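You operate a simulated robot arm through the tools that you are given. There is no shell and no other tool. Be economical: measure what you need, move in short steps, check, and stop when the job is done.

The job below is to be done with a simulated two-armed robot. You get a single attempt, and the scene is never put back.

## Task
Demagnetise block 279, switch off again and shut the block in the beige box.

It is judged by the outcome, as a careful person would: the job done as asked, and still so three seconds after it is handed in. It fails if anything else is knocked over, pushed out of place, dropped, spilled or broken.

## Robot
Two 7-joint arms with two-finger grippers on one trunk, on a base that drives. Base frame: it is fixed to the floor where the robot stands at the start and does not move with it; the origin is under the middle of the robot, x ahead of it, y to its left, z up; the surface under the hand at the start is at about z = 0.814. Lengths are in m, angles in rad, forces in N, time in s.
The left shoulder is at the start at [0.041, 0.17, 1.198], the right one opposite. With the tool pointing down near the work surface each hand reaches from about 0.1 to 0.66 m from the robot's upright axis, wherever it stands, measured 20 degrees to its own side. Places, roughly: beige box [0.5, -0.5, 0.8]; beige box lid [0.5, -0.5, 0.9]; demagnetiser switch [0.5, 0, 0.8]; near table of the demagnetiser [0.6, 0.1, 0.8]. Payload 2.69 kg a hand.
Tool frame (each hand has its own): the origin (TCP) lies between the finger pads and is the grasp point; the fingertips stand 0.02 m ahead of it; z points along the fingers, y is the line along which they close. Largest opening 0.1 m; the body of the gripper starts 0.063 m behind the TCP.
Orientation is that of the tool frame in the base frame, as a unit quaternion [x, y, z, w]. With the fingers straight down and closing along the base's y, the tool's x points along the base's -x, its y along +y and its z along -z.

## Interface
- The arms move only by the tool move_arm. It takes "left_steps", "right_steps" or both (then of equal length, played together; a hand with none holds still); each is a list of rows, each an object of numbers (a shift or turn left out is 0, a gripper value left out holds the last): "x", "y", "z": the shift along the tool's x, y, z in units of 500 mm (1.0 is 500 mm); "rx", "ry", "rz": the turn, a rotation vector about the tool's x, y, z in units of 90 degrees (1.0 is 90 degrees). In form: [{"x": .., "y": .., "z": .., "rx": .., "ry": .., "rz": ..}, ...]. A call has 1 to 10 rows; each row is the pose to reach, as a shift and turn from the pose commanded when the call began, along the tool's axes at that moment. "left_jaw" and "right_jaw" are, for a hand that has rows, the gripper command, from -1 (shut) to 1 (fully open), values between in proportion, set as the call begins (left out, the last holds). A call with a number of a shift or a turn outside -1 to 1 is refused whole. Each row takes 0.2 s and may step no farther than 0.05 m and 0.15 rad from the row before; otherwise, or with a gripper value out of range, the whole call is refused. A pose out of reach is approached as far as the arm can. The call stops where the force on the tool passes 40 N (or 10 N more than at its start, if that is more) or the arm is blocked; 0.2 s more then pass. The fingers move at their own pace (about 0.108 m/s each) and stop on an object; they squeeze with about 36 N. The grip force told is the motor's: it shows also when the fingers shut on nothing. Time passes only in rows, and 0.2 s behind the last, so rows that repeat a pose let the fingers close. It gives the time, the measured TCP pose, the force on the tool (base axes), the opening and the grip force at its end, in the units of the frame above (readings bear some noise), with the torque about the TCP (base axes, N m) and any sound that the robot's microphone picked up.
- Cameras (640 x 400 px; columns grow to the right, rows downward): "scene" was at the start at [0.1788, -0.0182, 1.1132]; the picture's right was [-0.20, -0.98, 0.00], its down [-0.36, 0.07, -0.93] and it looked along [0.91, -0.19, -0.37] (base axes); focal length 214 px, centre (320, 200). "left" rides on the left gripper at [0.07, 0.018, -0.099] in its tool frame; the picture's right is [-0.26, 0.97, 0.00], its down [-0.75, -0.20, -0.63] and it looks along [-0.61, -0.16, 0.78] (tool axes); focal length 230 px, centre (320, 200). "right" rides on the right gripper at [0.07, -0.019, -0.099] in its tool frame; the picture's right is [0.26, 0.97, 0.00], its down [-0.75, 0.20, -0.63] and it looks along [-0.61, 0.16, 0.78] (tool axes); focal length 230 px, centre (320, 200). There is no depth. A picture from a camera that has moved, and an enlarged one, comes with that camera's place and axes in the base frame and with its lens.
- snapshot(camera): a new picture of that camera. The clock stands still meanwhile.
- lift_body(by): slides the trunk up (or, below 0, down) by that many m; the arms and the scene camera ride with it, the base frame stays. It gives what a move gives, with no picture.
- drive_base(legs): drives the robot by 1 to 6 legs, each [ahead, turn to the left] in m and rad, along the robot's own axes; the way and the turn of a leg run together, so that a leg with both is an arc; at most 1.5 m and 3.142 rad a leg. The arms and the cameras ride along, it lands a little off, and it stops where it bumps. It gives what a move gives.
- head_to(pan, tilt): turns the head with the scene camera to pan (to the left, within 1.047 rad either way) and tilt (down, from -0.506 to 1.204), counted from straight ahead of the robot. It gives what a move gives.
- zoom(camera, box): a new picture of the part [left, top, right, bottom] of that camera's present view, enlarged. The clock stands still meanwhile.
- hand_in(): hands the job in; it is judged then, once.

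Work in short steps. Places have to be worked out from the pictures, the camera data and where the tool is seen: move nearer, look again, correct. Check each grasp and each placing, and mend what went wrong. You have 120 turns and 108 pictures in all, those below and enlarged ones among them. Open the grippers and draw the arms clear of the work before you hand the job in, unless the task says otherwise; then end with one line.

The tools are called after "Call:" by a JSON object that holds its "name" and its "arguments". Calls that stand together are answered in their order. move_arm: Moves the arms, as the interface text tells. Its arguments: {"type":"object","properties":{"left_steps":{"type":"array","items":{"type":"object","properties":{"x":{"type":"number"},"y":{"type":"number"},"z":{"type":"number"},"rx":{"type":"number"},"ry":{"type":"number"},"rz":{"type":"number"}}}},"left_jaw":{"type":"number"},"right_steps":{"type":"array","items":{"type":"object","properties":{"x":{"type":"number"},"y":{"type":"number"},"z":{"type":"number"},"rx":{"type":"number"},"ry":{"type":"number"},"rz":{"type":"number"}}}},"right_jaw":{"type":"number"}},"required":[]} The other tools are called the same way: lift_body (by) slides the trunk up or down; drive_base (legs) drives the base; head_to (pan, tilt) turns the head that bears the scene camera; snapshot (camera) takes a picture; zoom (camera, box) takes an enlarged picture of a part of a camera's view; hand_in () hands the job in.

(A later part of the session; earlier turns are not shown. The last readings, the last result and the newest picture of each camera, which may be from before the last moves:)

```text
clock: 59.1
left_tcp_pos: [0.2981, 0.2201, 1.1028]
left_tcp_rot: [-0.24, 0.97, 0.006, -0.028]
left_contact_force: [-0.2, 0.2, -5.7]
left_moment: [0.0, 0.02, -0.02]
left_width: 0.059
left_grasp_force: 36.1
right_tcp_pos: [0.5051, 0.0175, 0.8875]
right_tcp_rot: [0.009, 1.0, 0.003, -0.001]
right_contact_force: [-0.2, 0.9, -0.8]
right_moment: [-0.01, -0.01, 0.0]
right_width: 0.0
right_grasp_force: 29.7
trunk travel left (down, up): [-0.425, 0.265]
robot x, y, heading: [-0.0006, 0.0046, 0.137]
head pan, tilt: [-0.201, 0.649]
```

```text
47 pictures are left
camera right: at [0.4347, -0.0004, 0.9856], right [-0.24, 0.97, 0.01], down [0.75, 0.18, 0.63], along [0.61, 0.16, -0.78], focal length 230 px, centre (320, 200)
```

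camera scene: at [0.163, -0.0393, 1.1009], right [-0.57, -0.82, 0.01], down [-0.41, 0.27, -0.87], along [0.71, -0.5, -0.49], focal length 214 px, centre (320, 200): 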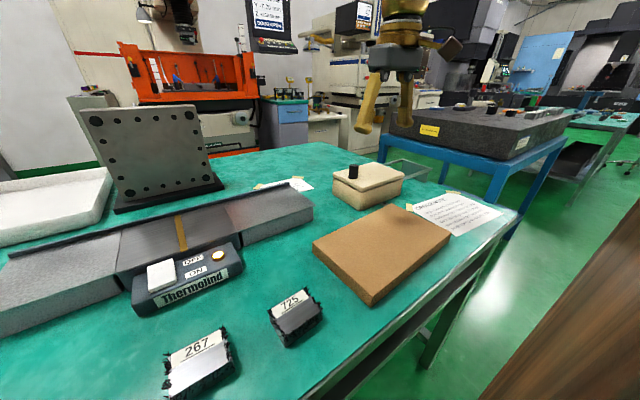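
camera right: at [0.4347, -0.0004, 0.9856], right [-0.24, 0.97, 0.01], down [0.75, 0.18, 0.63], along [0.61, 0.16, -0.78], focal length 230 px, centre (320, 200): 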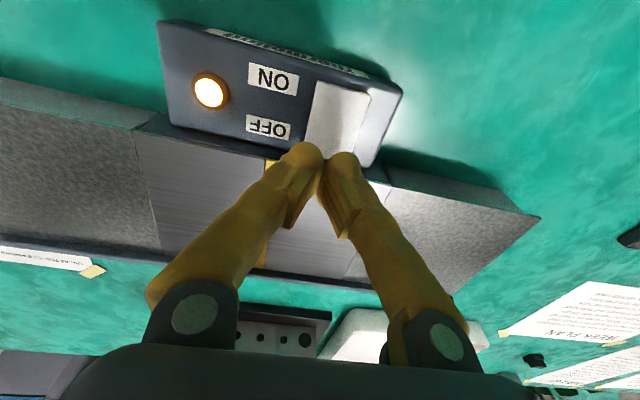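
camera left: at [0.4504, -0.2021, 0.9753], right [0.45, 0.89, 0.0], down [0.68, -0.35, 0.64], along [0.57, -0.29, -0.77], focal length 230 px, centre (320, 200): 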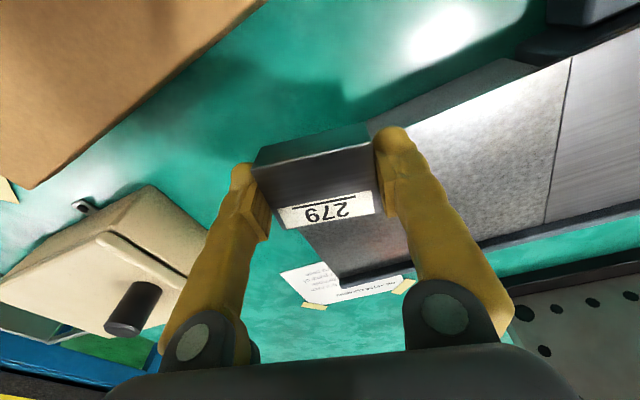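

Orientation is good. In one sequence I press OFF at (0.501, 0.024) and release moving up and forward, so the lean doesn't drag the rocker back.

Call:
{"name": "move_arm", "arguments": {"right_steps": [{"x": 0.008, "y": 0.013}, {"x": 0.008, "y": 0.013, "z": 0.03}, {"x": 0.008, "y": 0.013, "z": 0.045}, {"x": 0.008, "y": 0.013, "z": 0.053}, {"x": 0.008, "y": 0.013, "z": 0.06}, {"x": 0.008, "y": 0.013, "z": 0.062}, {"x": -0.006, "y": 0.013, "z": 0.05}, {"x": -0.016, "y": 0.013, "z": 0.03}, {"x": -0.016, "y": 0.013, "z": 0.0}, {"x": -0.016, "y": 0.013, "z": -0.03}]}}

Call:
{"name": "zoom", "arguments": {"camera": "scene", "box": [270, 150, 390, 225]}}

```text
clock: 61.3
left_tcp_pos: [0.2964, 0.2196, 1.1024]
left_tcp_rot: [-0.24, 0.97, 0.005, -0.028]
left_contact_force: [-0.2, -0.5, -5.2]
left_moment: [-0.01, -0.01, -0.05]
left_width: 0.0594
left_grasp_force: 36.1
right_tcp_pos: [0.5057, 0.0224, 0.8913]
right_tcp_rot: [0.004, 1.0, -0.004, -0.009]
right_contact_force: [-0.5, 0.6, -0.2]
right_moment: [-0.02, 0.0, 0.0]
right_width: 0.0
right_grasp_force: 29.9
trunk travel left (down, up): [-0.425, 0.265]
robot x, y, heading: [0.0046, 0.0013, 0.141]
head pan, tilt: [-0.201, 0.649]
```

```text
5.33 times, centred on (330, 188) of scene
camera zoom: at [0.1746, 0.0076, 1.0873], right [-0.06, -1.0, 0.0], down [-0.62, 0.03, -0.79], along [0.78, -0.05, -0.62], focal length 1144 px, centre (267, 267)
```

zoom: 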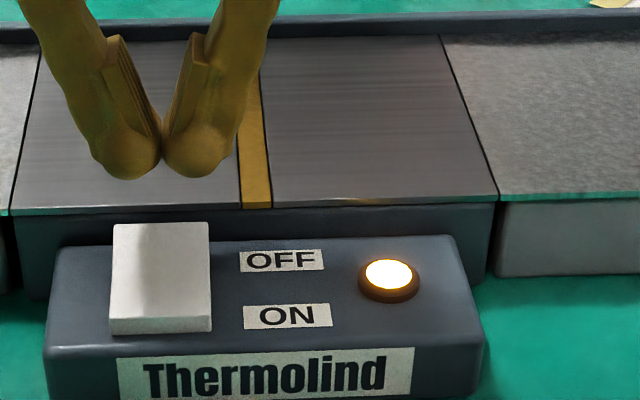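

No click – not deep enough. I press again at x ≈ 0.499, slightly deeper, and read before release.

Call:
{"name": "move_arm", "arguments": {"right_steps": [{"x": 0.014, "y": 0.002, "z": 0.03}, {"x": 0.014, "y": 0.002, "z": 0.05}, {"x": 0.014, "y": 0.002, "z": 0.06}, {"x": 0.014, "y": 0.002, "z": 0.066}, {"x": 0.014, "y": 0.002, "z": 0.07}]}}

Call:
{"name": "zoom", "arguments": {"camera": "scene", "box": [270, 150, 390, 225]}}

```text
clock: 62.5
left_tcp_pos: [0.299, 0.2197, 1.1036]
left_tcp_rot: [-0.239, 0.971, 0.005, -0.028]
left_contact_force: [0.5, -0.7, -5.5]
left_moment: [0.02, -0.01, 0.0]
left_width: 0.0589
left_grasp_force: 36.3
right_tcp_pos: [0.5094, 0.0271, 0.8686]
right_tcp_rot: [0.007, 1.0, 0.003, 0.002]
right_contact_force: [-0.2, -0.1, -0.2]
right_moment: [0.0, -0.03, -0.02]
right_width: 0.0
right_grasp_force: 29.6
trunk travel left (down, up): [-0.425, 0.265]
robot x, y, heading: [-0.0001, -0.0008, 0.138]
head pan, tilt: [-0.201, 0.649]
```

```text
5.33 times, centred on (330, 188) of scene
camera zoom: at [0.1748, 0.0076, 1.0873], right [-0.06, -1.0, 0.0], down [-0.62, 0.03, -0.79], along [0.78, -0.05, -0.62], focal length 1144 px, centre (267, 267)
```

zoom: 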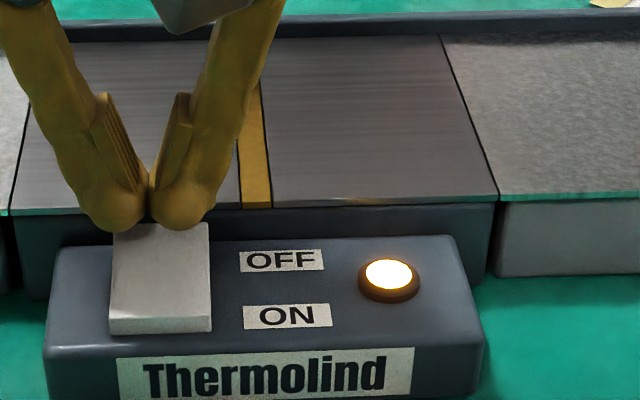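

Measured pose is (0.509, 0.027, 0.869), short of contact. I shift 10 mm back and lower ~14 mm in small steps.

Call:
{"name": "move_arm", "arguments": {"right_steps": [{"x": 0.02, "y": -0.006}, {"x": 0.02, "y": -0.006, "z": 0.01}, {"x": 0.02, "y": -0.006, "z": 0.016}, {"x": 0.02, "y": -0.006, "z": 0.022}, {"x": 0.02, "y": -0.006, "z": 0.028}]}}

Call:
{"name": "zoom", "arguments": {"camera": "scene", "box": [270, 150, 390, 225]}}

```text
clock: 63.7
left_tcp_pos: [0.2976, 0.2198, 1.1038]
left_tcp_rot: [-0.239, 0.971, 0.005, -0.028]
left_contact_force: [0.5, 0.0, -5.5]
left_moment: [0.01, 0.02, 0.02]
left_width: 0.0589
left_grasp_force: 36.0
right_tcp_pos: [0.5008, 0.0256, 0.8577]
right_tcp_rot: [0.008, 1.0, 0.004, 0.004]
right_contact_force: [1.2, 3.7, 11.2]
right_moment: [0.02, 0.07, 0.09]
right_width: 0.0
right_grasp_force: 29.1
trunk travel left (down, up): [-0.425, 0.265]
robot x, y, heading: [0.0025, -0.001, 0.14]
head pan, tilt: [-0.201, 0.649]
heard: click
```

```text
5.33 times, centred on (330, 188) of scene
camera zoom: at [0.1744, 0.0078, 1.0875], right [-0.06, -1.0, 0.0], down [-0.62, 0.03, -0.79], along [0.78, -0.05, -0.62], focal length 1144 px, centre (267, 267)
```

zoom: 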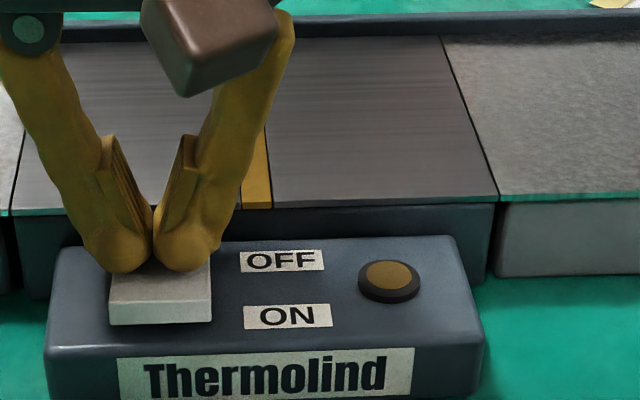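

Off again with light force. I release gently, upward and forward.

Call:
{"name": "move_arm", "arguments": {"right_steps": [{"x": -0.006, "z": -0.008}, {"x": -0.014, "z": -0.018}, {"x": -0.02, "z": -0.03}, {"x": -0.024, "z": -0.05}, {"x": -0.024, "z": -0.09}, {"x": -0.024, "z": -0.14}]}}

Call:
{"name": "zoom", "arguments": {"camera": "scene", "box": [270, 150, 390, 225]}}

```text
clock: 65.1
left_tcp_pos: [0.2984, 0.2209, 1.1013]
left_tcp_rot: [-0.241, 0.97, 0.005, -0.028]
left_contact_force: [0.5, -0.1, -5.5]
left_moment: [-0.01, 0.01, -0.01]
left_width: 0.0592
left_grasp_force: 36.2
right_tcp_pos: [0.497, 0.0177, 0.9044]
right_tcp_rot: [0.005, 1.0, -0.005, -0.02]
right_contact_force: [0.1, 0.7, 0.7]
right_moment: [-0.04, 0.01, -0.02]
right_width: 0.0001
right_grasp_force: 29.6
trunk travel left (down, up): [-0.425, 0.265]
robot x, y, heading: [0.0031, 0.0009, 0.139]
head pan, tilt: [-0.201, 0.649]
```

```text
5.33 times, centred on (330, 188) of scene
camera zoom: at [0.1746, 0.0076, 1.0873], right [-0.06, -1.0, 0.0], down [-0.62, 0.03, -0.79], along [0.78, -0.05, -0.62], focal length 1144 px, centre (267, 267)
```

zoom: 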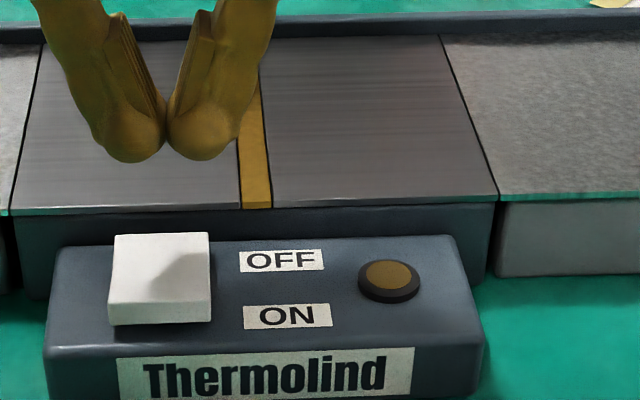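

Latched OFF. I raise the right hand and bring it back over the beige box.

Call:
{"name": "move_arm", "arguments": {"right_steps": [{"z": -0.08, "ry": -0.025}, {"z": -0.17, "ry": -0.025}, {"y": -0.05, "z": -0.24, "ry": -0.025}, {"y": -0.14, "z": -0.24, "ry": -0.025}, {"y": -0.23, "z": -0.24, "ry": -0.025}, {"y": -0.32, "z": -0.24, "ry": -0.025}, {"y": -0.41, "z": -0.24, "ry": -0.025}, {"y": -0.5, "z": -0.24, "ry": -0.025}, {"y": -0.59, "z": -0.24, "ry": -0.025}, {"y": -0.68, "z": -0.24, "ry": -0.025}]}}

Call:
{"name": "move_arm", "arguments": {"right_steps": [{"y": -0.07, "x": 0.02}, {"x": 0.04, "y": -0.16}, {"x": 0.06, "y": -0.2}], "right_jaw": 0}}

Call:
{"name": "snapshot", "arguments": {"camera": "right"}}

Call:
{"name": "snapshot", "arguments": {"camera": "left"}}

```text
clock: 65.7
left_tcp_pos: [0.2706, 0.2159, 1.0898]
left_tcp_rot: [-0.239, 0.97, 0.008, -0.054]
left_contact_force: [-0.8, -0.8, -4.7]
left_moment: [0.02, -0.06, 0.05]
left_width: 0.0588
left_grasp_force: 36.3
right_tcp_pos: [0.4297, 0.0079, 0.9028]
right_tcp_rot: [0.007, 0.995, -0.015, -0.098]
right_contact_force: [-0.5, -0.3, 0.1]
right_moment: [0.02, -0.07, -0.04]
right_width: 0.0
right_grasp_force: 29.7
trunk travel left (down, up): [-0.425, 0.265]
robot x, y, heading: [0.0037, -0.0014, 0.135]
head pan, tilt: [-0.201, 0.649]
stopped in row 3 (right hand): the arm was blocked; the commanded pose is now the measured one
```

```text
clock: 66.5
left_tcp_pos: [0.2744, 0.217, 1.0892]
left_tcp_rot: [-0.24, 0.969, 0.008, -0.052]
left_contact_force: [-0.1, 1.0, -5.1]
left_moment: [0.03, -0.03, -0.01]
left_width: 0.0592
left_grasp_force: 36.2
right_tcp_pos: [0.3984, -0.0852, 0.9147]
right_tcp_rot: [0.0, 0.996, -0.018, -0.092]
right_contact_force: [0.0, 0.0, 0.3]
right_moment: [0.0, -0.01, -0.01]
right_width: 0.0502
right_grasp_force: 0.0
trunk travel left (down, up): [-0.425, 0.265]
robot x, y, heading: [0.0043, 0.0006, 0.142]
head pan, tilt: [-0.201, 0.649]
```

```text
42 pictures are left
camera right: at [0.3491, -0.1012, 1.0246], right [-0.26, 0.97, 0.01], down [0.85, 0.22, 0.47], along [0.45, 0.13, -0.88], focal length 230 px, centre (320, 200)
```

right: 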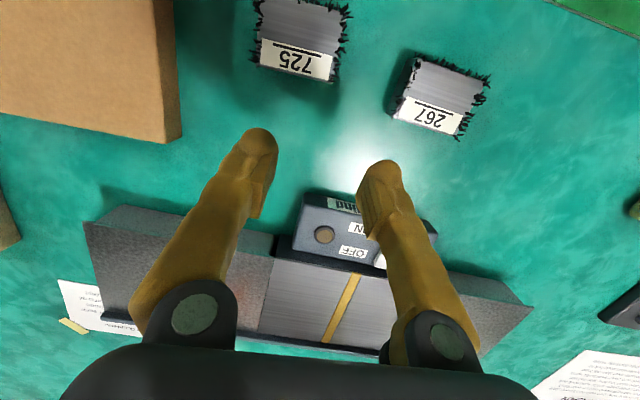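

```text
41 pictures are left
camera left: at [0.2158, 0.2012, 1.1978], right [-0.22, 0.98, 0.01], down [0.82, 0.18, 0.55], along [0.53, 0.13, -0.84], focal length 230 px, centre (320, 200)
```

left: 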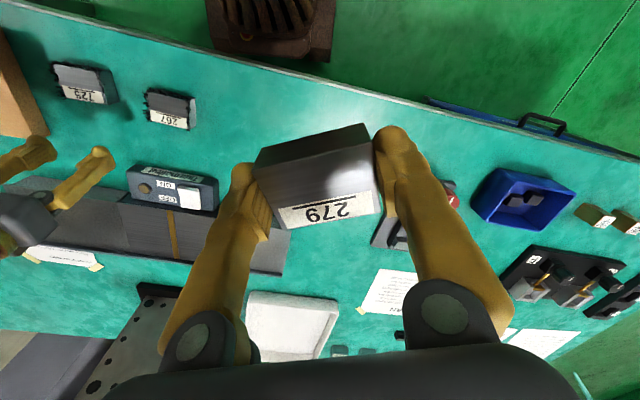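

The lamp is off and the block is clean; the right arm just hit a joint limit and tilted. I straighten it while raising it and moving right.

Call:
{"name": "move_arm", "arguments": {"right_steps": [{"z": -0.08, "ry": -0.03}, {"y": -0.02, "z": -0.16, "ry": -0.06}, {"y": -0.06, "z": -0.24, "ry": -0.09}, {"y": -0.13, "z": -0.3, "ry": -0.117}, {"y": -0.22, "z": -0.31, "ry": -0.117}, {"y": -0.31, "z": -0.31, "ry": -0.117}, {"y": -0.4, "z": -0.31, "ry": -0.117}, {"y": -0.49, "z": -0.31, "ry": -0.117}, {"y": -0.58, "z": -0.31, "ry": -0.117}, {"y": -0.64, "z": -0.31, "ry": -0.117}]}}

Call:
{"name": "snapshot", "arguments": {"camera": "right"}}

```text
clock: 68.7
left_tcp_pos: [0.276, 0.2162, 1.09]
left_tcp_rot: [-0.24, 0.969, 0.008, -0.053]
left_contact_force: [-0.3, -0.3, -5.3]
left_moment: [0.01, 0.01, 0.02]
left_width: 0.059
left_grasp_force: 36.0
right_tcp_pos: [0.4333, -0.402, 1.078]
right_tcp_rot: [-0.002, 1.0, -0.017, -0.001]
right_contact_force: [0.2, 0.4, 0.1]
right_moment: [0.03, -0.02, -0.01]
right_width: 0.0502
right_grasp_force: 0.1
trunk travel left (down, up): [-0.425, 0.265]
robot x, y, heading: [0.0048, 0.0045, 0.142]
head pan, tilt: [-0.201, 0.649]
```

```text
40 pictures are left
camera right: at [0.3622, -0.4174, 1.1775], right [-0.26, 0.96, -0.03], down [0.75, 0.22, 0.62], along [0.61, 0.14, -0.78], focal length 230 px, centre (320, 200)
```

right: 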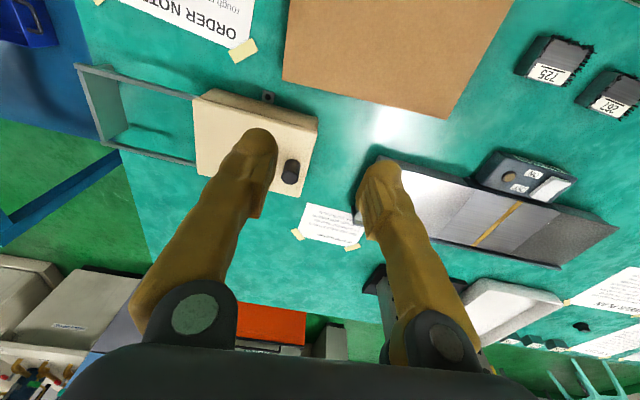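

The box has a rail frame at its right side, suggesting a sliding lid. I zoom in from both cameras.

Call:
{"name": "zoom", "arguments": {"camera": "right", "box": [60, 50, 340, 225]}}

Call:
{"name": "head_to", "arguments": {"pan": -0.95, "tilt": 0.5}}

Call:
{"name": "zoom", "arguments": {"camera": "scene", "box": [240, 120, 480, 270]}}

```text
2.29 times, centred on (200, 138) of right
camera zoom: at [0.3622, -0.4174, 1.1775], right [-0.26, 0.96, -0.03], down [0.75, 0.22, 0.62], along [0.61, 0.14, -0.78], focal length 526 px, centre (594, 343)
```

zoom: 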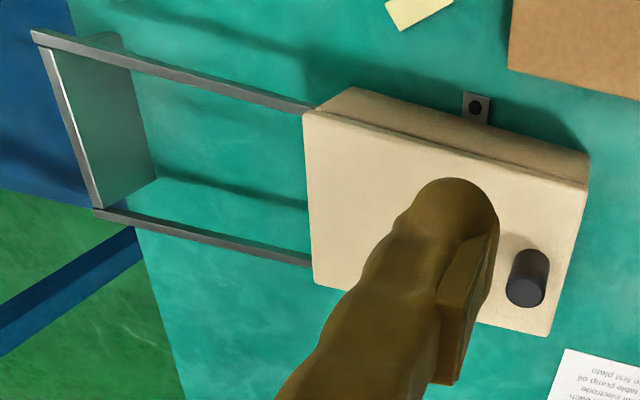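

```text
clock: 69.8
left_tcp_pos: [0.2758, 0.2158, 1.0905]
left_tcp_rot: [-0.24, 0.969, 0.008, -0.053]
left_contact_force: [-0.3, 0.5, -5.5]
left_moment: [0.02, 0.01, 0.03]
left_width: 0.0591
left_grasp_force: 36.1
right_tcp_pos: [0.4328, -0.4002, 1.0795]
right_tcp_rot: [-0.002, 1.0, -0.017, -0.002]
right_contact_force: [-0.6, -0.3, -0.3]
right_moment: [0.0, -0.01, -0.01]
right_width: 0.0501
right_grasp_force: 0.3
trunk travel left (down, up): [-0.425, 0.265]
robot x, y, heading: [0.0024, -0.0028, 0.144]
head pan, tilt: [-0.949, 0.499]
```

```text
2.67 times, centred on (360, 195) of scene
camera zoom: at [0.1511, -0.053, 1.1012], right [-0.72, -0.69, 0.01], down [-0.35, 0.34, -0.87], along [0.6, -0.64, -0.49], focal length 572 px, centre (213, 213)
```

zoom: 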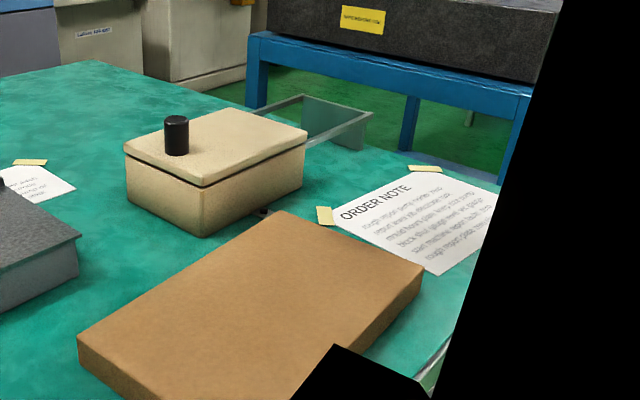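

It is a sliding lid: it slides toward −y along the rails, knob at about (0.555, -0.424), lid top z≈0.865. That's out of reach from here, so I tuck the hands in and then shift the base about 0.45 m to the right by a back-and-forth drive.

Call:
{"name": "move_arm", "arguments": {"left_steps": [{"ry": -0.017, "rz": 0.077}, {"ry": -0.034, "rz": 0.154}, {"ry": -0.05, "rz": 0.231}, {"ry": -0.067, "rz": 0.309}], "right_steps": [{"x": 0.08}, {"x": 0.16}, {"x": 0.24}, {"x": 0.3}]}}

Call:
{"name": "drive_base", "arguments": {"legs": [[0, 0.66], [-0.62, 0]]}}

Call:
{"name": "drive_base", "arguments": {"legs": [[0, -0.8], [0.4, 0]]}}

Call:
{"name": "head_to", "arguments": {"pan": 0.0, "tilt": 0.7}}

Call:
{"name": "snapshot", "arguments": {"camera": "scene"}}

```text
clock: 70.8
left_tcp_pos: [0.2803, 0.2165, 1.1032]
left_tcp_rot: [0.002, 1.0, 0.012, 0.021]
left_contact_force: [0.0, 0.2, -3.9]
left_moment: [-0.01, -0.04, -0.01]
left_width: 0.0593
left_grasp_force: 36.2
right_tcp_pos: [0.28, -0.4031, 1.0751]
right_tcp_rot: [-0.002, 1.0, -0.018, -0.005]
right_contact_force: [0.2, -0.5, -0.5]
right_moment: [-0.02, -0.04, -0.01]
right_width: 0.05
right_grasp_force: 0.0
trunk travel left (down, up): [-0.425, 0.265]
robot x, y, heading: [0.0003, 0.0007, 0.14]
head pan, tilt: [-0.949, 0.499]
```

```text
clock: 76.0
left_tcp_pos: [-0.3387, -0.0915, 1.101]
left_tcp_rot: [-0.311, 0.95, 0.016, 0.017]
left_contact_force: [0.7, 0.6, -4.5]
left_moment: [0.0, 0.01, 0.01]
left_width: 0.0593
left_grasp_force: 36.2
right_tcp_pos: [0.0299, -0.5886, 1.0766]
right_tcp_rot: [-0.314, 0.949, -0.018, 0.003]
right_contact_force: [0.3, -0.8, -1.5]
right_moment: [0.0, 0.01, 0.0]
right_width: 0.05
right_grasp_force: 0.1
trunk travel left (down, up): [-0.425, 0.265]
robot x, y, heading: [-0.4375, -0.4319, 0.768]
head pan, tilt: [-0.949, 0.499]
```

```text
clock: 77.0
left_tcp_pos: [-0.3691, -0.1393, 1.0848]
left_tcp_rot: [-0.285, 0.958, -0.001, -0.02]
left_contact_force: [-1.4, 0.4, -4.4]
left_moment: [0.07, -0.05, -0.01]
left_width: 0.0592
left_grasp_force: 35.9
right_tcp_pos: [-0.0317, -0.6543, 1.0707]
right_tcp_rot: [-0.287, 0.957, -0.027, -0.023]
right_contact_force: [-0.7, 0.3, 0.0]
right_moment: [0.03, -0.07, -0.02]
right_width: 0.0504
right_grasp_force: 0.0
trunk travel left (down, up): [-0.425, 0.265]
robot x, y, heading: [-0.434, -0.4282, 0.712]
head pan, tilt: [-0.949, 0.499]
stopped in leg 1: the robot was blocked; the commanded pose is now the measured one
```

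```text
clock: 78.2
left_tcp_pos: [-0.3681, -0.1377, 1.0846]
left_tcp_rot: [-0.286, 0.958, -0.002, -0.021]
left_contact_force: [0.8, -0.1, -4.7]
left_moment: [-0.01, 0.01, 0.01]
left_width: 0.0591
left_grasp_force: 35.6
right_tcp_pos: [-0.0279, -0.6522, 1.0721]
right_tcp_rot: [-0.288, 0.957, -0.026, -0.024]
right_contact_force: [0.2, -0.4, 0.0]
right_moment: [0.03, -0.01, -0.03]
right_width: 0.0504
right_grasp_force: 0.0
trunk travel left (down, up): [-0.425, 0.265]
robot x, y, heading: [-0.4333, -0.4298, 0.721]
head pan, tilt: [0.0, 0.7]
```

```text
37 pictures are left
camera scene: at [-0.3045, -0.3155, 1.083], right [0.66, -0.75, 0.0], down [-0.5, -0.43, -0.75], along [0.57, 0.49, -0.66], focal length 214 px, centre (320, 200)
```

scene: 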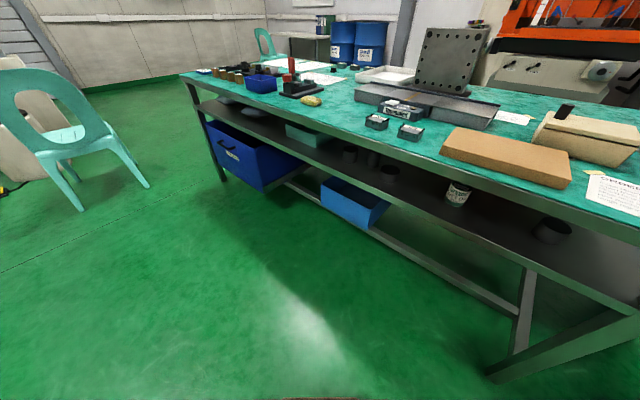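

The turn was blocked by something. I look to the right and left of the robot.

Call:
{"name": "head_to", "arguments": {"pan": -1.04, "tilt": 0.6}}

Call:
{"name": "snapshot", "arguments": {"camera": "scene"}}

Call:
{"name": "head_to", "arguments": {"pan": -0.5, "tilt": 0.7}}

Call:
{"name": "snapshot", "arguments": {"camera": "scene"}}

Call:
{"name": "snapshot", "arguments": {"camera": "right"}}

```text
clock: 79.5
left_tcp_pos: [-0.3686, -0.1376, 1.085]
left_tcp_rot: [-0.286, 0.958, -0.001, -0.022]
left_contact_force: [0.1, 0.2, -5.8]
left_moment: [-0.02, 0.01, 0.01]
left_width: 0.0592
left_grasp_force: 35.6
right_tcp_pos: [-0.027, -0.6515, 1.0698]
right_tcp_rot: [-0.288, 0.957, -0.026, -0.023]
right_contact_force: [-0.4, -0.3, 0.3]
right_moment: [-0.04, -0.01, 0.02]
right_width: 0.05
right_grasp_force: 0.0
trunk travel left (down, up): [-0.425, 0.265]
robot x, y, heading: [-0.4335, -0.4316, 0.72]
head pan, tilt: [-1.04, 0.6]
```

```text
36 pictures are left
camera scene: at [-0.2847, -0.3992, 1.0923], right [-0.32, -0.95, 0.01], down [-0.55, 0.17, -0.82], along [0.78, -0.27, -0.57], focal length 214 px, centre (320, 200)
```

scene: 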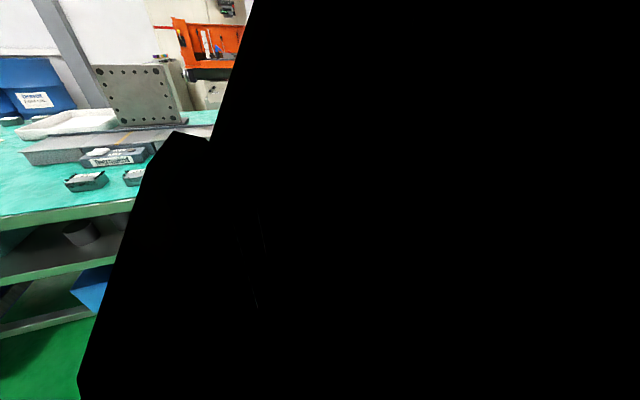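

```text
clock: 80.5
left_tcp_pos: [-0.3676, -0.1364, 1.0842]
left_tcp_rot: [-0.286, 0.958, -0.001, -0.021]
left_contact_force: [0.6, 0.4, -6.1]
left_moment: [0.0, -0.01, -0.04]
left_width: 0.0592
left_grasp_force: 36.2
right_tcp_pos: [-0.0265, -0.6516, 1.0703]
right_tcp_rot: [-0.288, 0.957, -0.026, -0.023]
right_contact_force: [-0.4, -0.2, -0.2]
right_moment: [0.01, 0.0, -0.02]
right_width: 0.0497
right_grasp_force: 0.1
trunk travel left (down, up): [-0.425, 0.265]
robot x, y, heading: [-0.4315, -0.4311, 0.718]
head pan, tilt: [-0.499, 0.7]
```

```text
35 pictures are left
camera scene: at [-0.2857, -0.353, 1.0832], right [0.22, -0.98, 0.01], down [-0.64, -0.15, -0.76], along [0.74, 0.16, -0.66], focal length 214 px, centre (320, 200)
```

scene: 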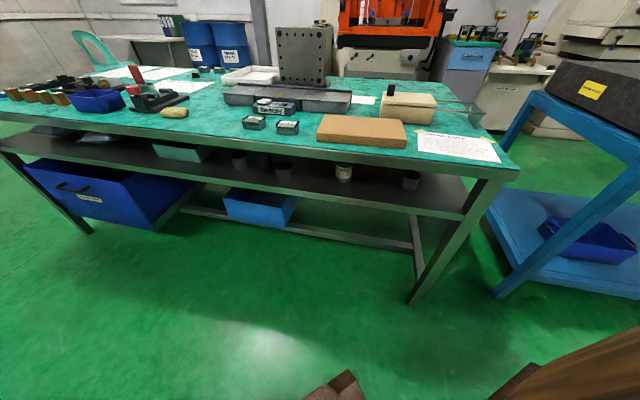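

```text
34 pictures are left
camera right: at [-0.0728, -0.6997, 1.1736], right [-0.75, 0.66, -0.02], down [0.53, 0.62, 0.58], along [0.39, 0.42, -0.82], focal length 230 px, centre (320, 200)
```

right: 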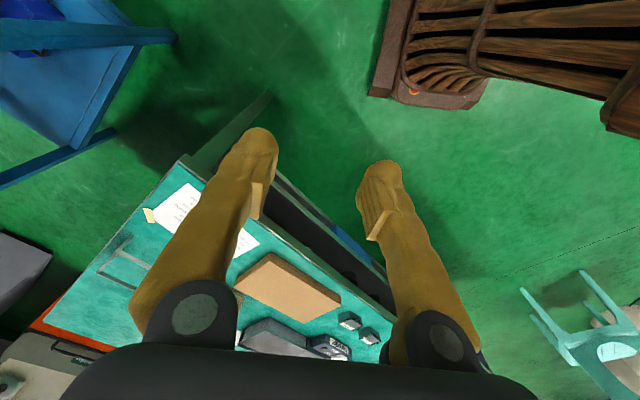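

Nothing visible ahead blocks; something behind probably does. I drive forward a bit first, then turn.

Call:
{"name": "drive_base", "arguments": {"legs": [[0.15, 0], [0, -0.72]]}}

```text
clock: 83.0
left_tcp_pos: [-0.1357, -0.0829, 1.0913]
left_tcp_rot: [-0.088, 0.996, 0.011, -0.003]
left_contact_force: [-1.6, -1.6, -4.8]
left_moment: [0.08, -0.09, 0.02]
left_width: 0.059
left_grasp_force: 36.2
right_tcp_pos: [-0.0206, -0.6893, 1.0739]
right_tcp_rot: [-0.091, 0.996, -0.016, -0.009]
right_contact_force: [-0.2, -0.3, -1.0]
right_moment: [0.09, -0.04, 0.01]
right_width: 0.0501
right_grasp_force: 0.1
trunk travel left (down, up): [-0.425, 0.265]
robot x, y, heading: [-0.3228, -0.322, 0.33]
head pan, tilt: [-0.499, 0.7]
stopped in leg 2: the robot was blocked; the commanded pose is now the measured one
```

Blocked again at heading 0.33; I advance further along this heading, away from whatever is behind, then turn.

Call:
{"name": "drive_base", "arguments": {"legs": [[0.18, 0], [0, -0.83]]}}

Call:
{"name": "snapshot", "arguments": {"camera": "scene"}}

```text
clock: 86.7
left_tcp_pos: [0.1474, -0.2341, 1.0914]
left_tcp_rot: [0.308, 0.951, 0.01, 0.001]
left_contact_force: [-0.9, 1.1, -4.7]
left_moment: [-0.02, -0.1, 0.02]
left_width: 0.0589
left_grasp_force: 35.9
right_tcp_pos: [-0.208, -0.7395, 1.0755]
right_tcp_rot: [0.304, 0.953, -0.012, -0.014]
right_contact_force: [-1.4, 0.1, 0.2]
right_moment: [-0.08, -0.15, 0.01]
right_width: 0.05
right_grasp_force: 0.0
trunk travel left (down, up): [-0.425, 0.265]
robot x, y, heading: [-0.1554, -0.263, -0.481]
head pan, tilt: [-0.499, 0.7]
```

```text
33 pictures are left
camera scene: at [-0.034, -0.3707, 1.0837], right [-0.83, -0.56, 0.01], down [-0.37, 0.54, -0.76], along [0.42, -0.63, -0.65], focal length 214 px, centre (320, 200)
```

scene: 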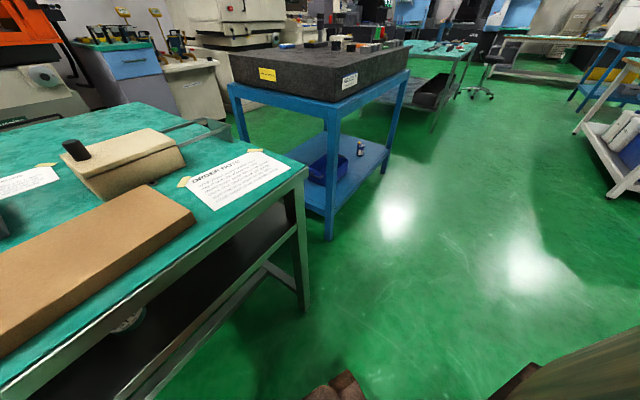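

Free floor to the right. I turn a bit more, drive along the table edge, and turn back to face it.

Call:
{"name": "drive_base", "arguments": {"legs": [[0, -0.5], [0.23, 0]]}}

Call:
{"name": "drive_base", "arguments": {"legs": [[0, 0.98]]}}

Call:
{"name": "head_to", "arguments": {"pan": -0.1, "tilt": 0.75}}

Call:
{"name": "snapshot", "arguments": {"camera": "scene"}}

```text
clock: 89.9
left_tcp_pos: [0.2506, -0.5642, 1.0932]
left_tcp_rot: [0.533, 0.846, 0.008, 0.005]
left_contact_force: [-1.5, 1.5, -5.6]
left_moment: [-0.04, 0.03, -0.01]
left_width: 0.059
left_grasp_force: 36.1
right_tcp_pos: [-0.3029, -0.8376, 1.0764]
right_tcp_rot: [0.53, 0.848, -0.01, -0.013]
right_contact_force: [-1.1, 0.2, 0.0]
right_moment: [-0.08, -0.01, -0.03]
right_width: 0.0501
right_grasp_force: 0.2
trunk travel left (down, up): [-0.425, 0.265]
robot x, y, heading: [-0.0222, -0.4566, -0.973]
head pan, tilt: [-0.499, 0.7]
```

```text
clock: 92.8
left_tcp_pos: [0.218, -0.3003, 1.0989]
left_tcp_rot: [0.083, 0.996, 0.011, -0.002]
left_contact_force: [-0.1, -0.1, -6.3]
left_moment: [-0.01, -0.01, -0.02]
left_width: 0.0591
left_grasp_force: 36.1
right_tcp_pos: [0.1091, -0.9053, 1.0781]
right_tcp_rot: [0.083, 0.996, -0.012, -0.002]
right_contact_force: [0.4, -1.0, -0.5]
right_moment: [-0.02, -0.02, -0.01]
right_width: 0.05
right_grasp_force: 0.3
trunk travel left (down, up): [-0.425, 0.265]
robot x, y, heading: [-0.0228, -0.4617, -0.02]
head pan, tilt: [-0.499, 0.7]
```

```text
clock: 93.7
left_tcp_pos: [0.2141, -0.3086, 1.1009]
left_tcp_rot: [0.073, 0.997, -0.002, -0.003]
left_contact_force: [-0.4, -0.8, -5.5]
left_moment: [-0.03, -0.02, -0.04]
left_width: 0.0591
left_grasp_force: 35.6
right_tcp_pos: [0.0924, -0.9115, 1.0792]
right_tcp_rot: [0.081, 0.996, -0.019, -0.011]
right_contact_force: [-0.6, 0.2, 0.3]
right_moment: [0.02, 0.02, 0.01]
right_width: 0.0501
right_grasp_force: 0.1
trunk travel left (down, up): [-0.425, 0.265]
robot x, y, heading: [-0.0257, -0.4603, -0.023]
head pan, tilt: [-0.099, 0.75]
```

```text
32 pictures are left
camera scene: at [0.146, -0.4715, 1.0787], right [-0.12, -0.99, 0.0], down [-0.69, 0.08, -0.72], along [0.71, -0.09, -0.69], focal length 214 px, centre (320, 200)
```

scene: 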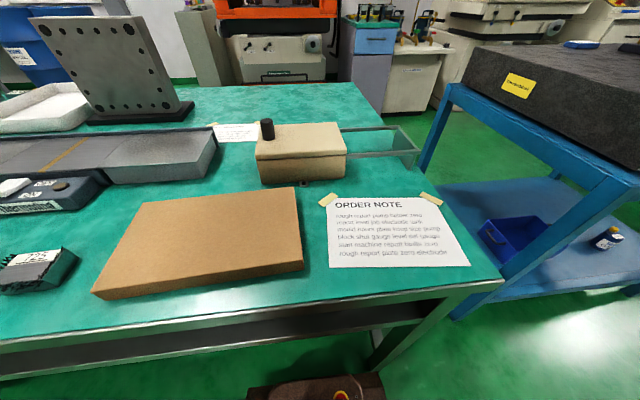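

Now well placed. I drive 6 cm closer and bring the right hand over toward the knob.

Call:
{"name": "drive_base", "arguments": {"legs": [[0.06, 0.02]]}}

Call:
{"name": "move_arm", "arguments": {"right_steps": [{"x": -0.08, "y": 0.03, "rz": -0.03}, {"x": -0.16, "y": 0.08, "rz": -0.06}, {"x": -0.23, "y": 0.14, "rz": -0.1}, {"x": -0.3, "y": 0.2, "rz": -0.1}, {"x": -0.37, "y": 0.26, "rz": -0.1}, {"x": -0.43, "y": 0.33, "rz": -0.1}, {"x": -0.49, "y": 0.4, "rz": -0.1}, {"x": -0.53, "y": 0.48, "z": 0.03, "rz": -0.1}, {"x": -0.57, "y": 0.56, "z": 0.06, "rz": -0.1}, {"x": -0.58, "y": 0.64, "z": 0.1, "rz": -0.1}], "right_jaw": 0.2}}

Call:
{"name": "snapshot", "arguments": {"camera": "right"}}

```text
clock: 94.8
left_tcp_pos: [0.2519, -0.3065, 1.109]
left_tcp_rot: [0.089, 0.996, 0.018, -0.018]
left_contact_force: [-1.3, -0.1, -5.9]
left_moment: [-0.09, 0.03, 0.02]
left_width: 0.0591
left_grasp_force: 35.8
right_tcp_pos: [0.1228, -0.9052, 1.0798]
right_tcp_rot: [0.093, 0.996, -0.012, 0.003]
right_contact_force: [-0.9, 1.0, 0.4]
right_moment: [-0.03, -0.05, -0.02]
right_width: 0.0499
right_grasp_force: 0.0
trunk travel left (down, up): [-0.425, 0.265]
robot x, y, heading: [0.0023, -0.452, -0.118]
head pan, tilt: [-0.099, 0.75]
stopped in leg 1: the robot was blocked; the commanded pose is now the measured one
```

```text
clock: 97.0
left_tcp_pos: [0.2536, -0.308, 1.1085]
left_tcp_rot: [0.089, 0.996, 0.019, -0.018]
left_contact_force: [0.2, 0.4, -5.4]
left_moment: [-0.04, 0.03, -0.02]
left_width: 0.0589
left_grasp_force: 36.3
right_tcp_pos: [0.4682, -0.6466, 1.0242]
right_tcp_rot: [0.016, 1.0, -0.011, 0.001]
right_contact_force: [0.4, -0.4, 0.5]
right_moment: [-0.02, 0.03, 0.02]
right_width: 0.0599
right_grasp_force: 0.0
trunk travel left (down, up): [-0.425, 0.265]
robot x, y, heading: [0.0069, -0.4548, -0.12]
head pan, tilt: [-0.099, 0.75]
```

```text
31 pictures are left
camera right: at [0.3977, -0.6621, 1.1231], right [-0.23, 0.97, -0.02], down [0.76, 0.19, 0.63], along [0.61, 0.13, -0.78], focal length 230 px, centre (320, 200)
```

right: 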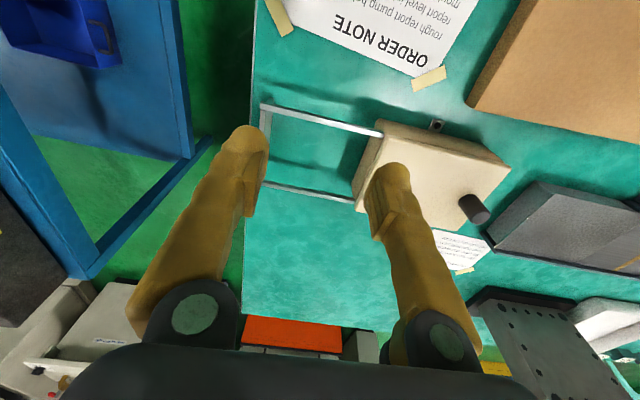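

Robot bumped gently at x≈0.005, heading −0.12. I turn left 0.27 rad so the right arm can reach the knob, then look.

Call:
{"name": "drive_base", "arguments": {"legs": [[-0.01, 0.0], [0, 0.27]]}}

Call:
{"name": "head_to", "arguments": {"pan": -0.15, "tilt": 0.6}}

Call:
{"name": "snapshot", "arguments": {"camera": "right"}}

Call:
{"name": "snapshot", "arguments": {"camera": "scene"}}

```text
clock: 98.7
left_tcp_pos: [0.1865, -0.2467, 1.1105]
left_tcp_rot: [-0.048, 0.999, 0.018, -0.015]
left_contact_force: [-0.6, -0.6, -4.0]
left_moment: [0.02, -0.11, 0.01]
left_width: 0.0587
left_grasp_force: 35.9
right_tcp_pos: [0.485, -0.5172, 1.0302]
right_tcp_rot: [-0.122, 0.992, -0.01, 0.007]
right_contact_force: [-1.4, -0.3, 0.1]
right_moment: [0.06, -0.09, 0.02]
right_width: 0.0599
right_grasp_force: 0.0
trunk travel left (down, up): [-0.425, 0.265]
robot x, y, heading: [-0.0078, -0.4543, 0.162]
head pan, tilt: [-0.099, 0.75]
```

```text
clock: 99.4
left_tcp_pos: [0.186, -0.25, 1.1153]
left_tcp_rot: [-0.054, 0.998, 0.013, -0.007]
left_contact_force: [-1.3, 0.2, -4.9]
left_moment: [0.03, -0.04, 0.02]
left_width: 0.0589
left_grasp_force: 36.1
right_tcp_pos: [0.4784, -0.517, 1.0347]
right_tcp_rot: [-0.122, 0.992, -0.011, 0.012]
right_contact_force: [0.4, 0.4, 0.6]
right_moment: [0.0, -0.07, -0.03]
right_width: 0.0601
right_grasp_force: 0.0
trunk travel left (down, up): [-0.425, 0.265]
robot x, y, heading: [-0.0054, -0.4524, 0.166]
head pan, tilt: [-0.15, 0.6]
```

```text
30 pictures are left
camera right: at [0.4116, -0.5502, 1.1314], right [-0.48, 0.88, -0.03], down [0.66, 0.39, 0.64], along [0.57, 0.29, -0.77], focal length 230 px, centre (320, 200)
```

right: 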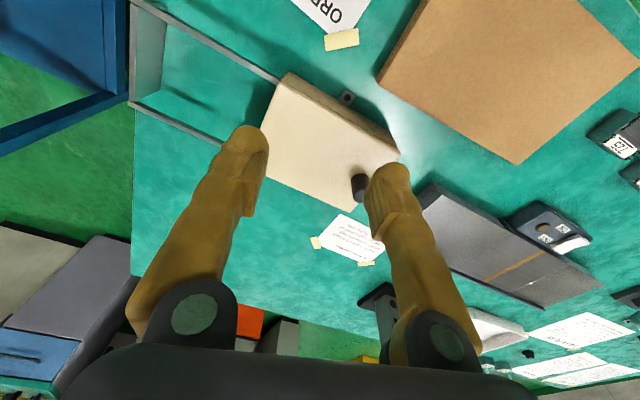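

```text
29 pictures are left
camera scene: at [0.1643, -0.4369, 1.0922], right [0.01, -1.0, 0.0], down [-0.58, -0.01, -0.82], along [0.82, 0.01, -0.58], focal length 214 px, centre (320, 200)
```

scene: 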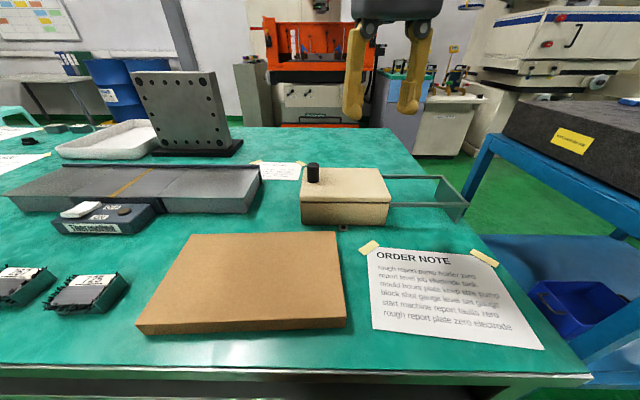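

Knob located at about (0.555, -0.42). I move the right hand above it, squared up.

Call:
{"name": "move_arm", "arguments": {"right_steps": [{"x": -0.04, "y": 0.03, "z": 0.03, "rx": -0.003, "ry": 0.003, "rz": 0.031}, {"x": -0.08, "y": 0.06, "z": 0.06, "rx": -0.006, "ry": 0.006, "rz": 0.062}, {"x": -0.12, "y": 0.09, "z": 0.1, "rx": -0.009, "ry": 0.009, "rz": 0.093}, {"x": -0.16, "y": 0.12, "z": 0.14, "rx": -0.012, "ry": 0.012, "rz": 0.124}, {"x": -0.196, "y": 0.151, "z": 0.17, "rx": -0.014, "ry": 0.015, "rz": 0.155}, {"x": -0.196, "y": 0.151, "z": 0.17, "rx": -0.014, "ry": 0.015, "rz": 0.155}]}}

Call:
{"name": "snapshot", "arguments": {"camera": "right"}}

Call:
{"name": "zoom", "arguments": {"camera": "scene", "box": [250, 100, 470, 240]}}

```text
clock: 100.8
left_tcp_pos: [0.1904, -0.2491, 1.115]
left_tcp_rot: [-0.054, 0.998, 0.013, -0.008]
left_contact_force: [0.0, 0.4, -5.5]
left_moment: [-0.01, -0.01, -0.03]
left_width: 0.0589
left_grasp_force: 36.4
right_tcp_pos: [0.56, -0.4218, 0.9477]
right_tcp_rot: [-0.001, 1.0, 0.0, -0.001]
right_contact_force: [-0.2, -1.5, 0.1]
right_moment: [0.0, 0.02, -0.03]
right_width: 0.06
right_grasp_force: 0.1
trunk travel left (down, up): [-0.425, 0.265]
robot x, y, heading: [-0.0056, -0.4524, 0.165]
head pan, tilt: [-0.15, 0.6]
```

```text
28 pictures are left
camera right: at [0.4906, -0.4402, 1.0458], right [-0.26, 0.97, 0.0], down [0.75, 0.2, 0.63], along [0.61, 0.16, -0.78], focal length 230 px, centre (320, 200)
```

right: 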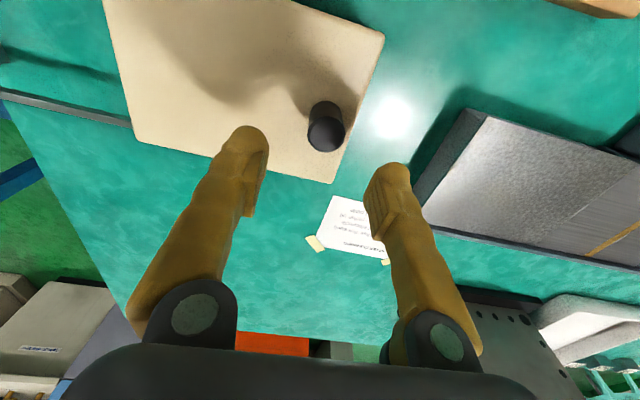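

```text
2.86 times, centred on (360, 170) of scene
camera zoom: at [0.1682, -0.4368, 1.0916], right [0.01, -1.0, 0.0], down [-0.58, -0.01, -0.82], along [0.82, 0.01, -0.58], focal length 613 px, centre (206, 286)
```

zoom: 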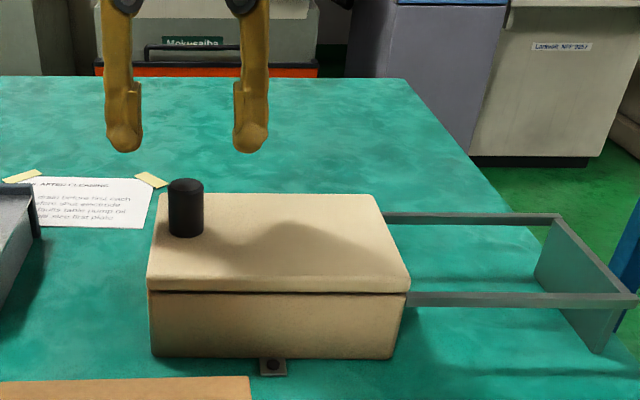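

I lower onto the knob to TCP z ≈ 0.893 at (0.555, -0.419).

Call:
{"name": "move_arm", "arguments": {"right_steps": [{"x": 0.008, "y": 0.006, "z": 0.05}, {"x": 0.008, "y": 0.006, "z": 0.09}, {"x": 0.008, "y": 0.006, "z": 0.11}, {"x": 0.008, "y": 0.006, "z": 0.11}]}}

Call:
{"name": "snapshot", "arguments": {"camera": "right"}}

```text
clock: 101.8
left_tcp_pos: [0.1902, -0.2498, 1.114]
left_tcp_rot: [-0.055, 0.998, 0.012, -0.01]
left_contact_force: [0.0, 0.0, -5.6]
left_moment: [0.03, 0.04, 0.01]
left_width: 0.0591
left_grasp_force: 36.1
right_tcp_pos: [0.5589, -0.4184, 0.8917]
right_tcp_rot: [0.0, 1.0, -0.001, -0.002]
right_contact_force: [0.1, -0.7, -0.2]
right_moment: [-0.03, 0.02, -0.01]
right_width: 0.06
right_grasp_force: 0.1
trunk travel left (down, up): [-0.425, 0.265]
robot x, y, heading: [-0.0055, -0.4527, 0.164]
head pan, tilt: [-0.15, 0.6]
```

```text
26 pictures are left
camera right: at [0.4878, -0.4373, 0.9904], right [-0.26, 0.97, 0.0], down [0.75, 0.2, 0.63], along [0.61, 0.16, -0.78], focal length 230 px, centre (320, 200)
```

right: 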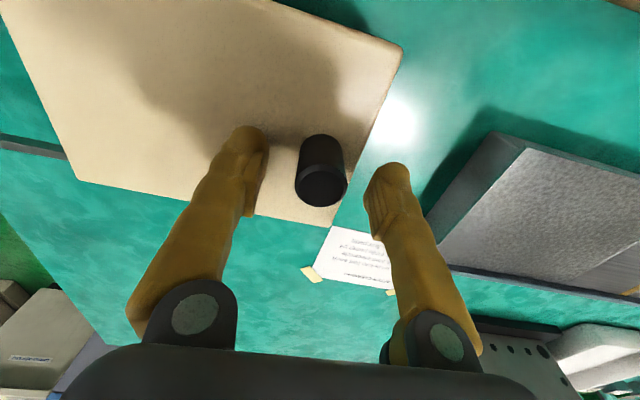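

The knob is between the fingers. I close the jaw.

Call:
{"name": "move_arm", "arguments": {"right_steps": [{"z": 0.004}, {"z": 0.004}, {"z": 0.004}], "right_jaw": -1}}

Call:
{"name": "move_arm", "arguments": {"right_steps": [{"y": -0.02}, {"y": -0.04}, {"y": -0.06}]}}

Call:
{"name": "zoom", "arguments": {"camera": "scene", "box": [250, 100, 470, 240]}}

```text
clock: 102.6
left_tcp_pos: [0.1905, -0.2497, 1.1152]
left_tcp_rot: [-0.054, 0.998, 0.013, -0.009]
left_contact_force: [-0.6, 0.7, -4.5]
left_moment: [-0.03, 0.01, -0.02]
left_width: 0.0593
left_grasp_force: 36.5
right_tcp_pos: [0.5576, -0.4199, 0.89]
right_tcp_rot: [0.0, 1.0, -0.001, -0.002]
right_contact_force: [0.2, -10.5, 4.0]
right_moment: [-0.19, 0.17, 0.15]
right_width: 0.0235
right_grasp_force: 44.9
trunk travel left (down, up): [-0.425, 0.265]
robot x, y, heading: [-0.0063, -0.4532, 0.167]
head pan, tilt: [-0.15, 0.6]
```

```text
clock: 103.4
left_tcp_pos: [0.1903, -0.2488, 1.1141]
left_tcp_rot: [-0.054, 0.998, 0.013, -0.01]
left_contact_force: [1.2, 0.0, -5.0]
left_moment: [-0.01, 0.03, 0.04]
left_width: 0.0592
left_grasp_force: 35.8
right_tcp_pos: [0.5575, -0.448, 0.8898]
right_tcp_rot: [0.0, 1.0, 0.0, -0.002]
right_contact_force: [4.8, 1.4, -0.4]
right_moment: [0.07, -0.23, -0.04]
right_width: 0.0233
right_grasp_force: 45.0
trunk travel left (down, up): [-0.425, 0.265]
robot x, y, heading: [-0.0019, -0.4524, 0.159]
head pan, tilt: [-0.15, 0.6]
```

```text
2.86 times, centred on (360, 170) of scene
camera zoom: at [0.1691, -0.4367, 1.0914], right [0.01, -1.0, 0.0], down [-0.58, -0.01, -0.81], along [0.81, 0.01, -0.58], focal length 613 px, centre (206, 286)
```

zoom: 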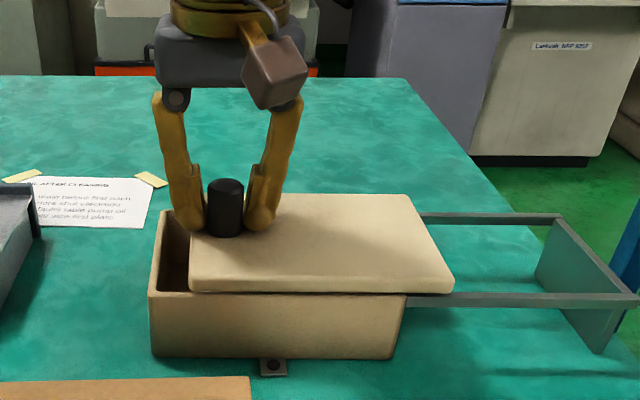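

The lid slides. I pull it further open.

Call:
{"name": "move_arm", "arguments": {"right_steps": [{"y": -0.03}, {"y": -0.06}, {"y": -0.09}, {"y": -0.12}, {"y": -0.15}, {"y": -0.18}, {"y": -0.21}, {"y": -0.24}, {"y": -0.26}]}}

Call:
{"name": "zoom", "arguments": {"camera": "scene", "box": [250, 100, 470, 240]}}

```text
clock: 105.4
left_tcp_pos: [0.1921, -0.2445, 1.1129]
left_tcp_rot: [-0.054, 0.998, 0.011, -0.011]
left_contact_force: [0.3, 1.3, -5.1]
left_moment: [-0.04, 0.01, 0.0]
left_width: 0.0592
left_grasp_force: 36.0
right_tcp_pos: [0.5563, -0.571, 0.8895]
right_tcp_rot: [-0.001, 1.0, 0.002, -0.002]
right_contact_force: [10.0, 36.6, 1.0]
right_moment: [0.26, 0.12, -0.48]
right_width: 0.0238
right_grasp_force: 44.6
trunk travel left (down, up): [-0.425, 0.265]
robot x, y, heading: [-0.006, -0.4529, 0.163]
head pan, tilt: [-0.15, 0.6]
```

```text
2.86 times, centred on (360, 170) of scene
camera zoom: at [0.1696, -0.4327, 1.0913], right [0.01, -1.0, 0.01], down [-0.58, -0.01, -0.81], along [0.81, 0.0, -0.58], focal length 613 px, centre (206, 286)
```

zoom: 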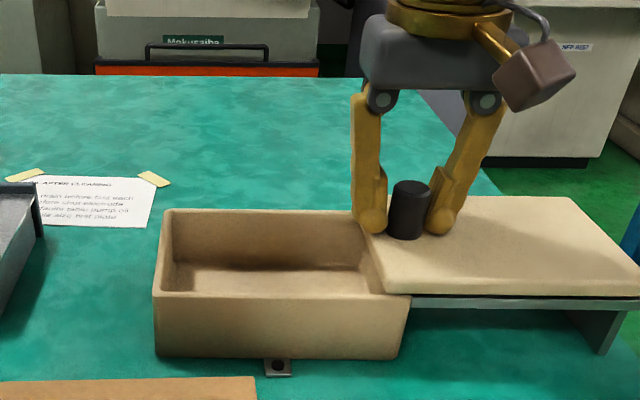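

Lid is fully open at its stop. I relax, open the right jaw, and lift away to the right.

Call:
{"name": "move_arm", "arguments": {"right_steps": [{"y": 0.022}, {"y": 0.022}]}}

Call:
{"name": "move_arm", "arguments": {"right_steps": [{}, {}, {"z": -0.06}, {"z": -0.14}, {"y": -0.06, "z": -0.22}, {"y": -0.14, "z": -0.25}, {"x": 0.06, "y": -0.2, "z": -0.25}, {"x": 0.14, "y": -0.24, "z": -0.25}, {"x": 0.22, "y": -0.28, "z": -0.25}, {"x": 0.3, "y": -0.32, "z": -0.25}], "right_jaw": 0.3}}

Call:
{"name": "zoom", "arguments": {"camera": "scene", "box": [250, 100, 470, 240]}}

```text
clock: 106.0
left_tcp_pos: [0.1912, -0.2491, 1.1132]
left_tcp_rot: [-0.054, 0.998, 0.013, -0.009]
left_contact_force: [-0.7, 0.4, -5.2]
left_moment: [-0.01, 0.01, 0.01]
left_width: 0.0592
left_grasp_force: 36.7
right_tcp_pos: [0.5568, -0.5708, 0.889]
right_tcp_rot: [0.0, 1.0, -0.003, -0.002]
right_contact_force: [4.7, -0.5, 13.5]
right_moment: [-0.26, 0.49, 0.06]
right_width: 0.0236
right_grasp_force: 45.5
trunk travel left (down, up): [-0.425, 0.265]
robot x, y, heading: [-0.0078, -0.4507, 0.157]
head pan, tilt: [-0.15, 0.6]
```

```text
clock: 108.2
left_tcp_pos: [0.1896, -0.25, 1.1137]
left_tcp_rot: [-0.054, 0.998, 0.013, -0.009]
left_contact_force: [-0.9, 0.8, -5.5]
left_moment: [0.0, -0.05, 0.0]
left_width: 0.0589
left_grasp_force: 36.5
right_tcp_pos: [0.4037, -0.7265, 1.0151]
right_tcp_rot: [0.0, 1.0, 0.0, -0.002]
right_contact_force: [0.5, 0.3, -0.4]
right_moment: [-0.01, -0.04, -0.02]
right_width: 0.0649
right_grasp_force: 0.0
trunk travel left (down, up): [-0.425, 0.265]
robot x, y, heading: [-0.0101, -0.451, 0.165]
head pan, tilt: [-0.15, 0.6]
```

```text
2.86 times, centred on (360, 170) of scene
camera zoom: at [0.1677, -0.437, 1.0917], right [0.01, -1.0, 0.0], down [-0.58, -0.01, -0.82], along [0.82, 0.01, -0.58], focal length 613 px, centre (206, 286)
```

zoom: 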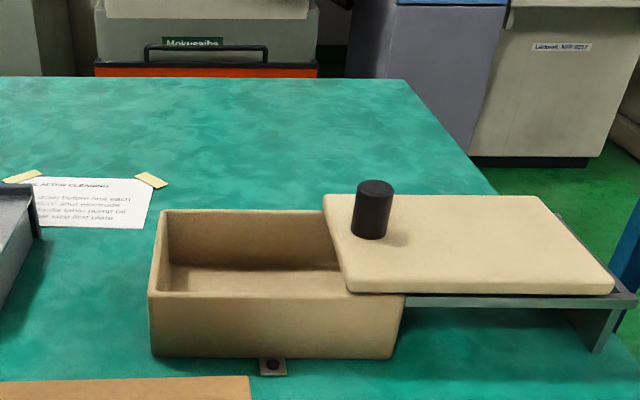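

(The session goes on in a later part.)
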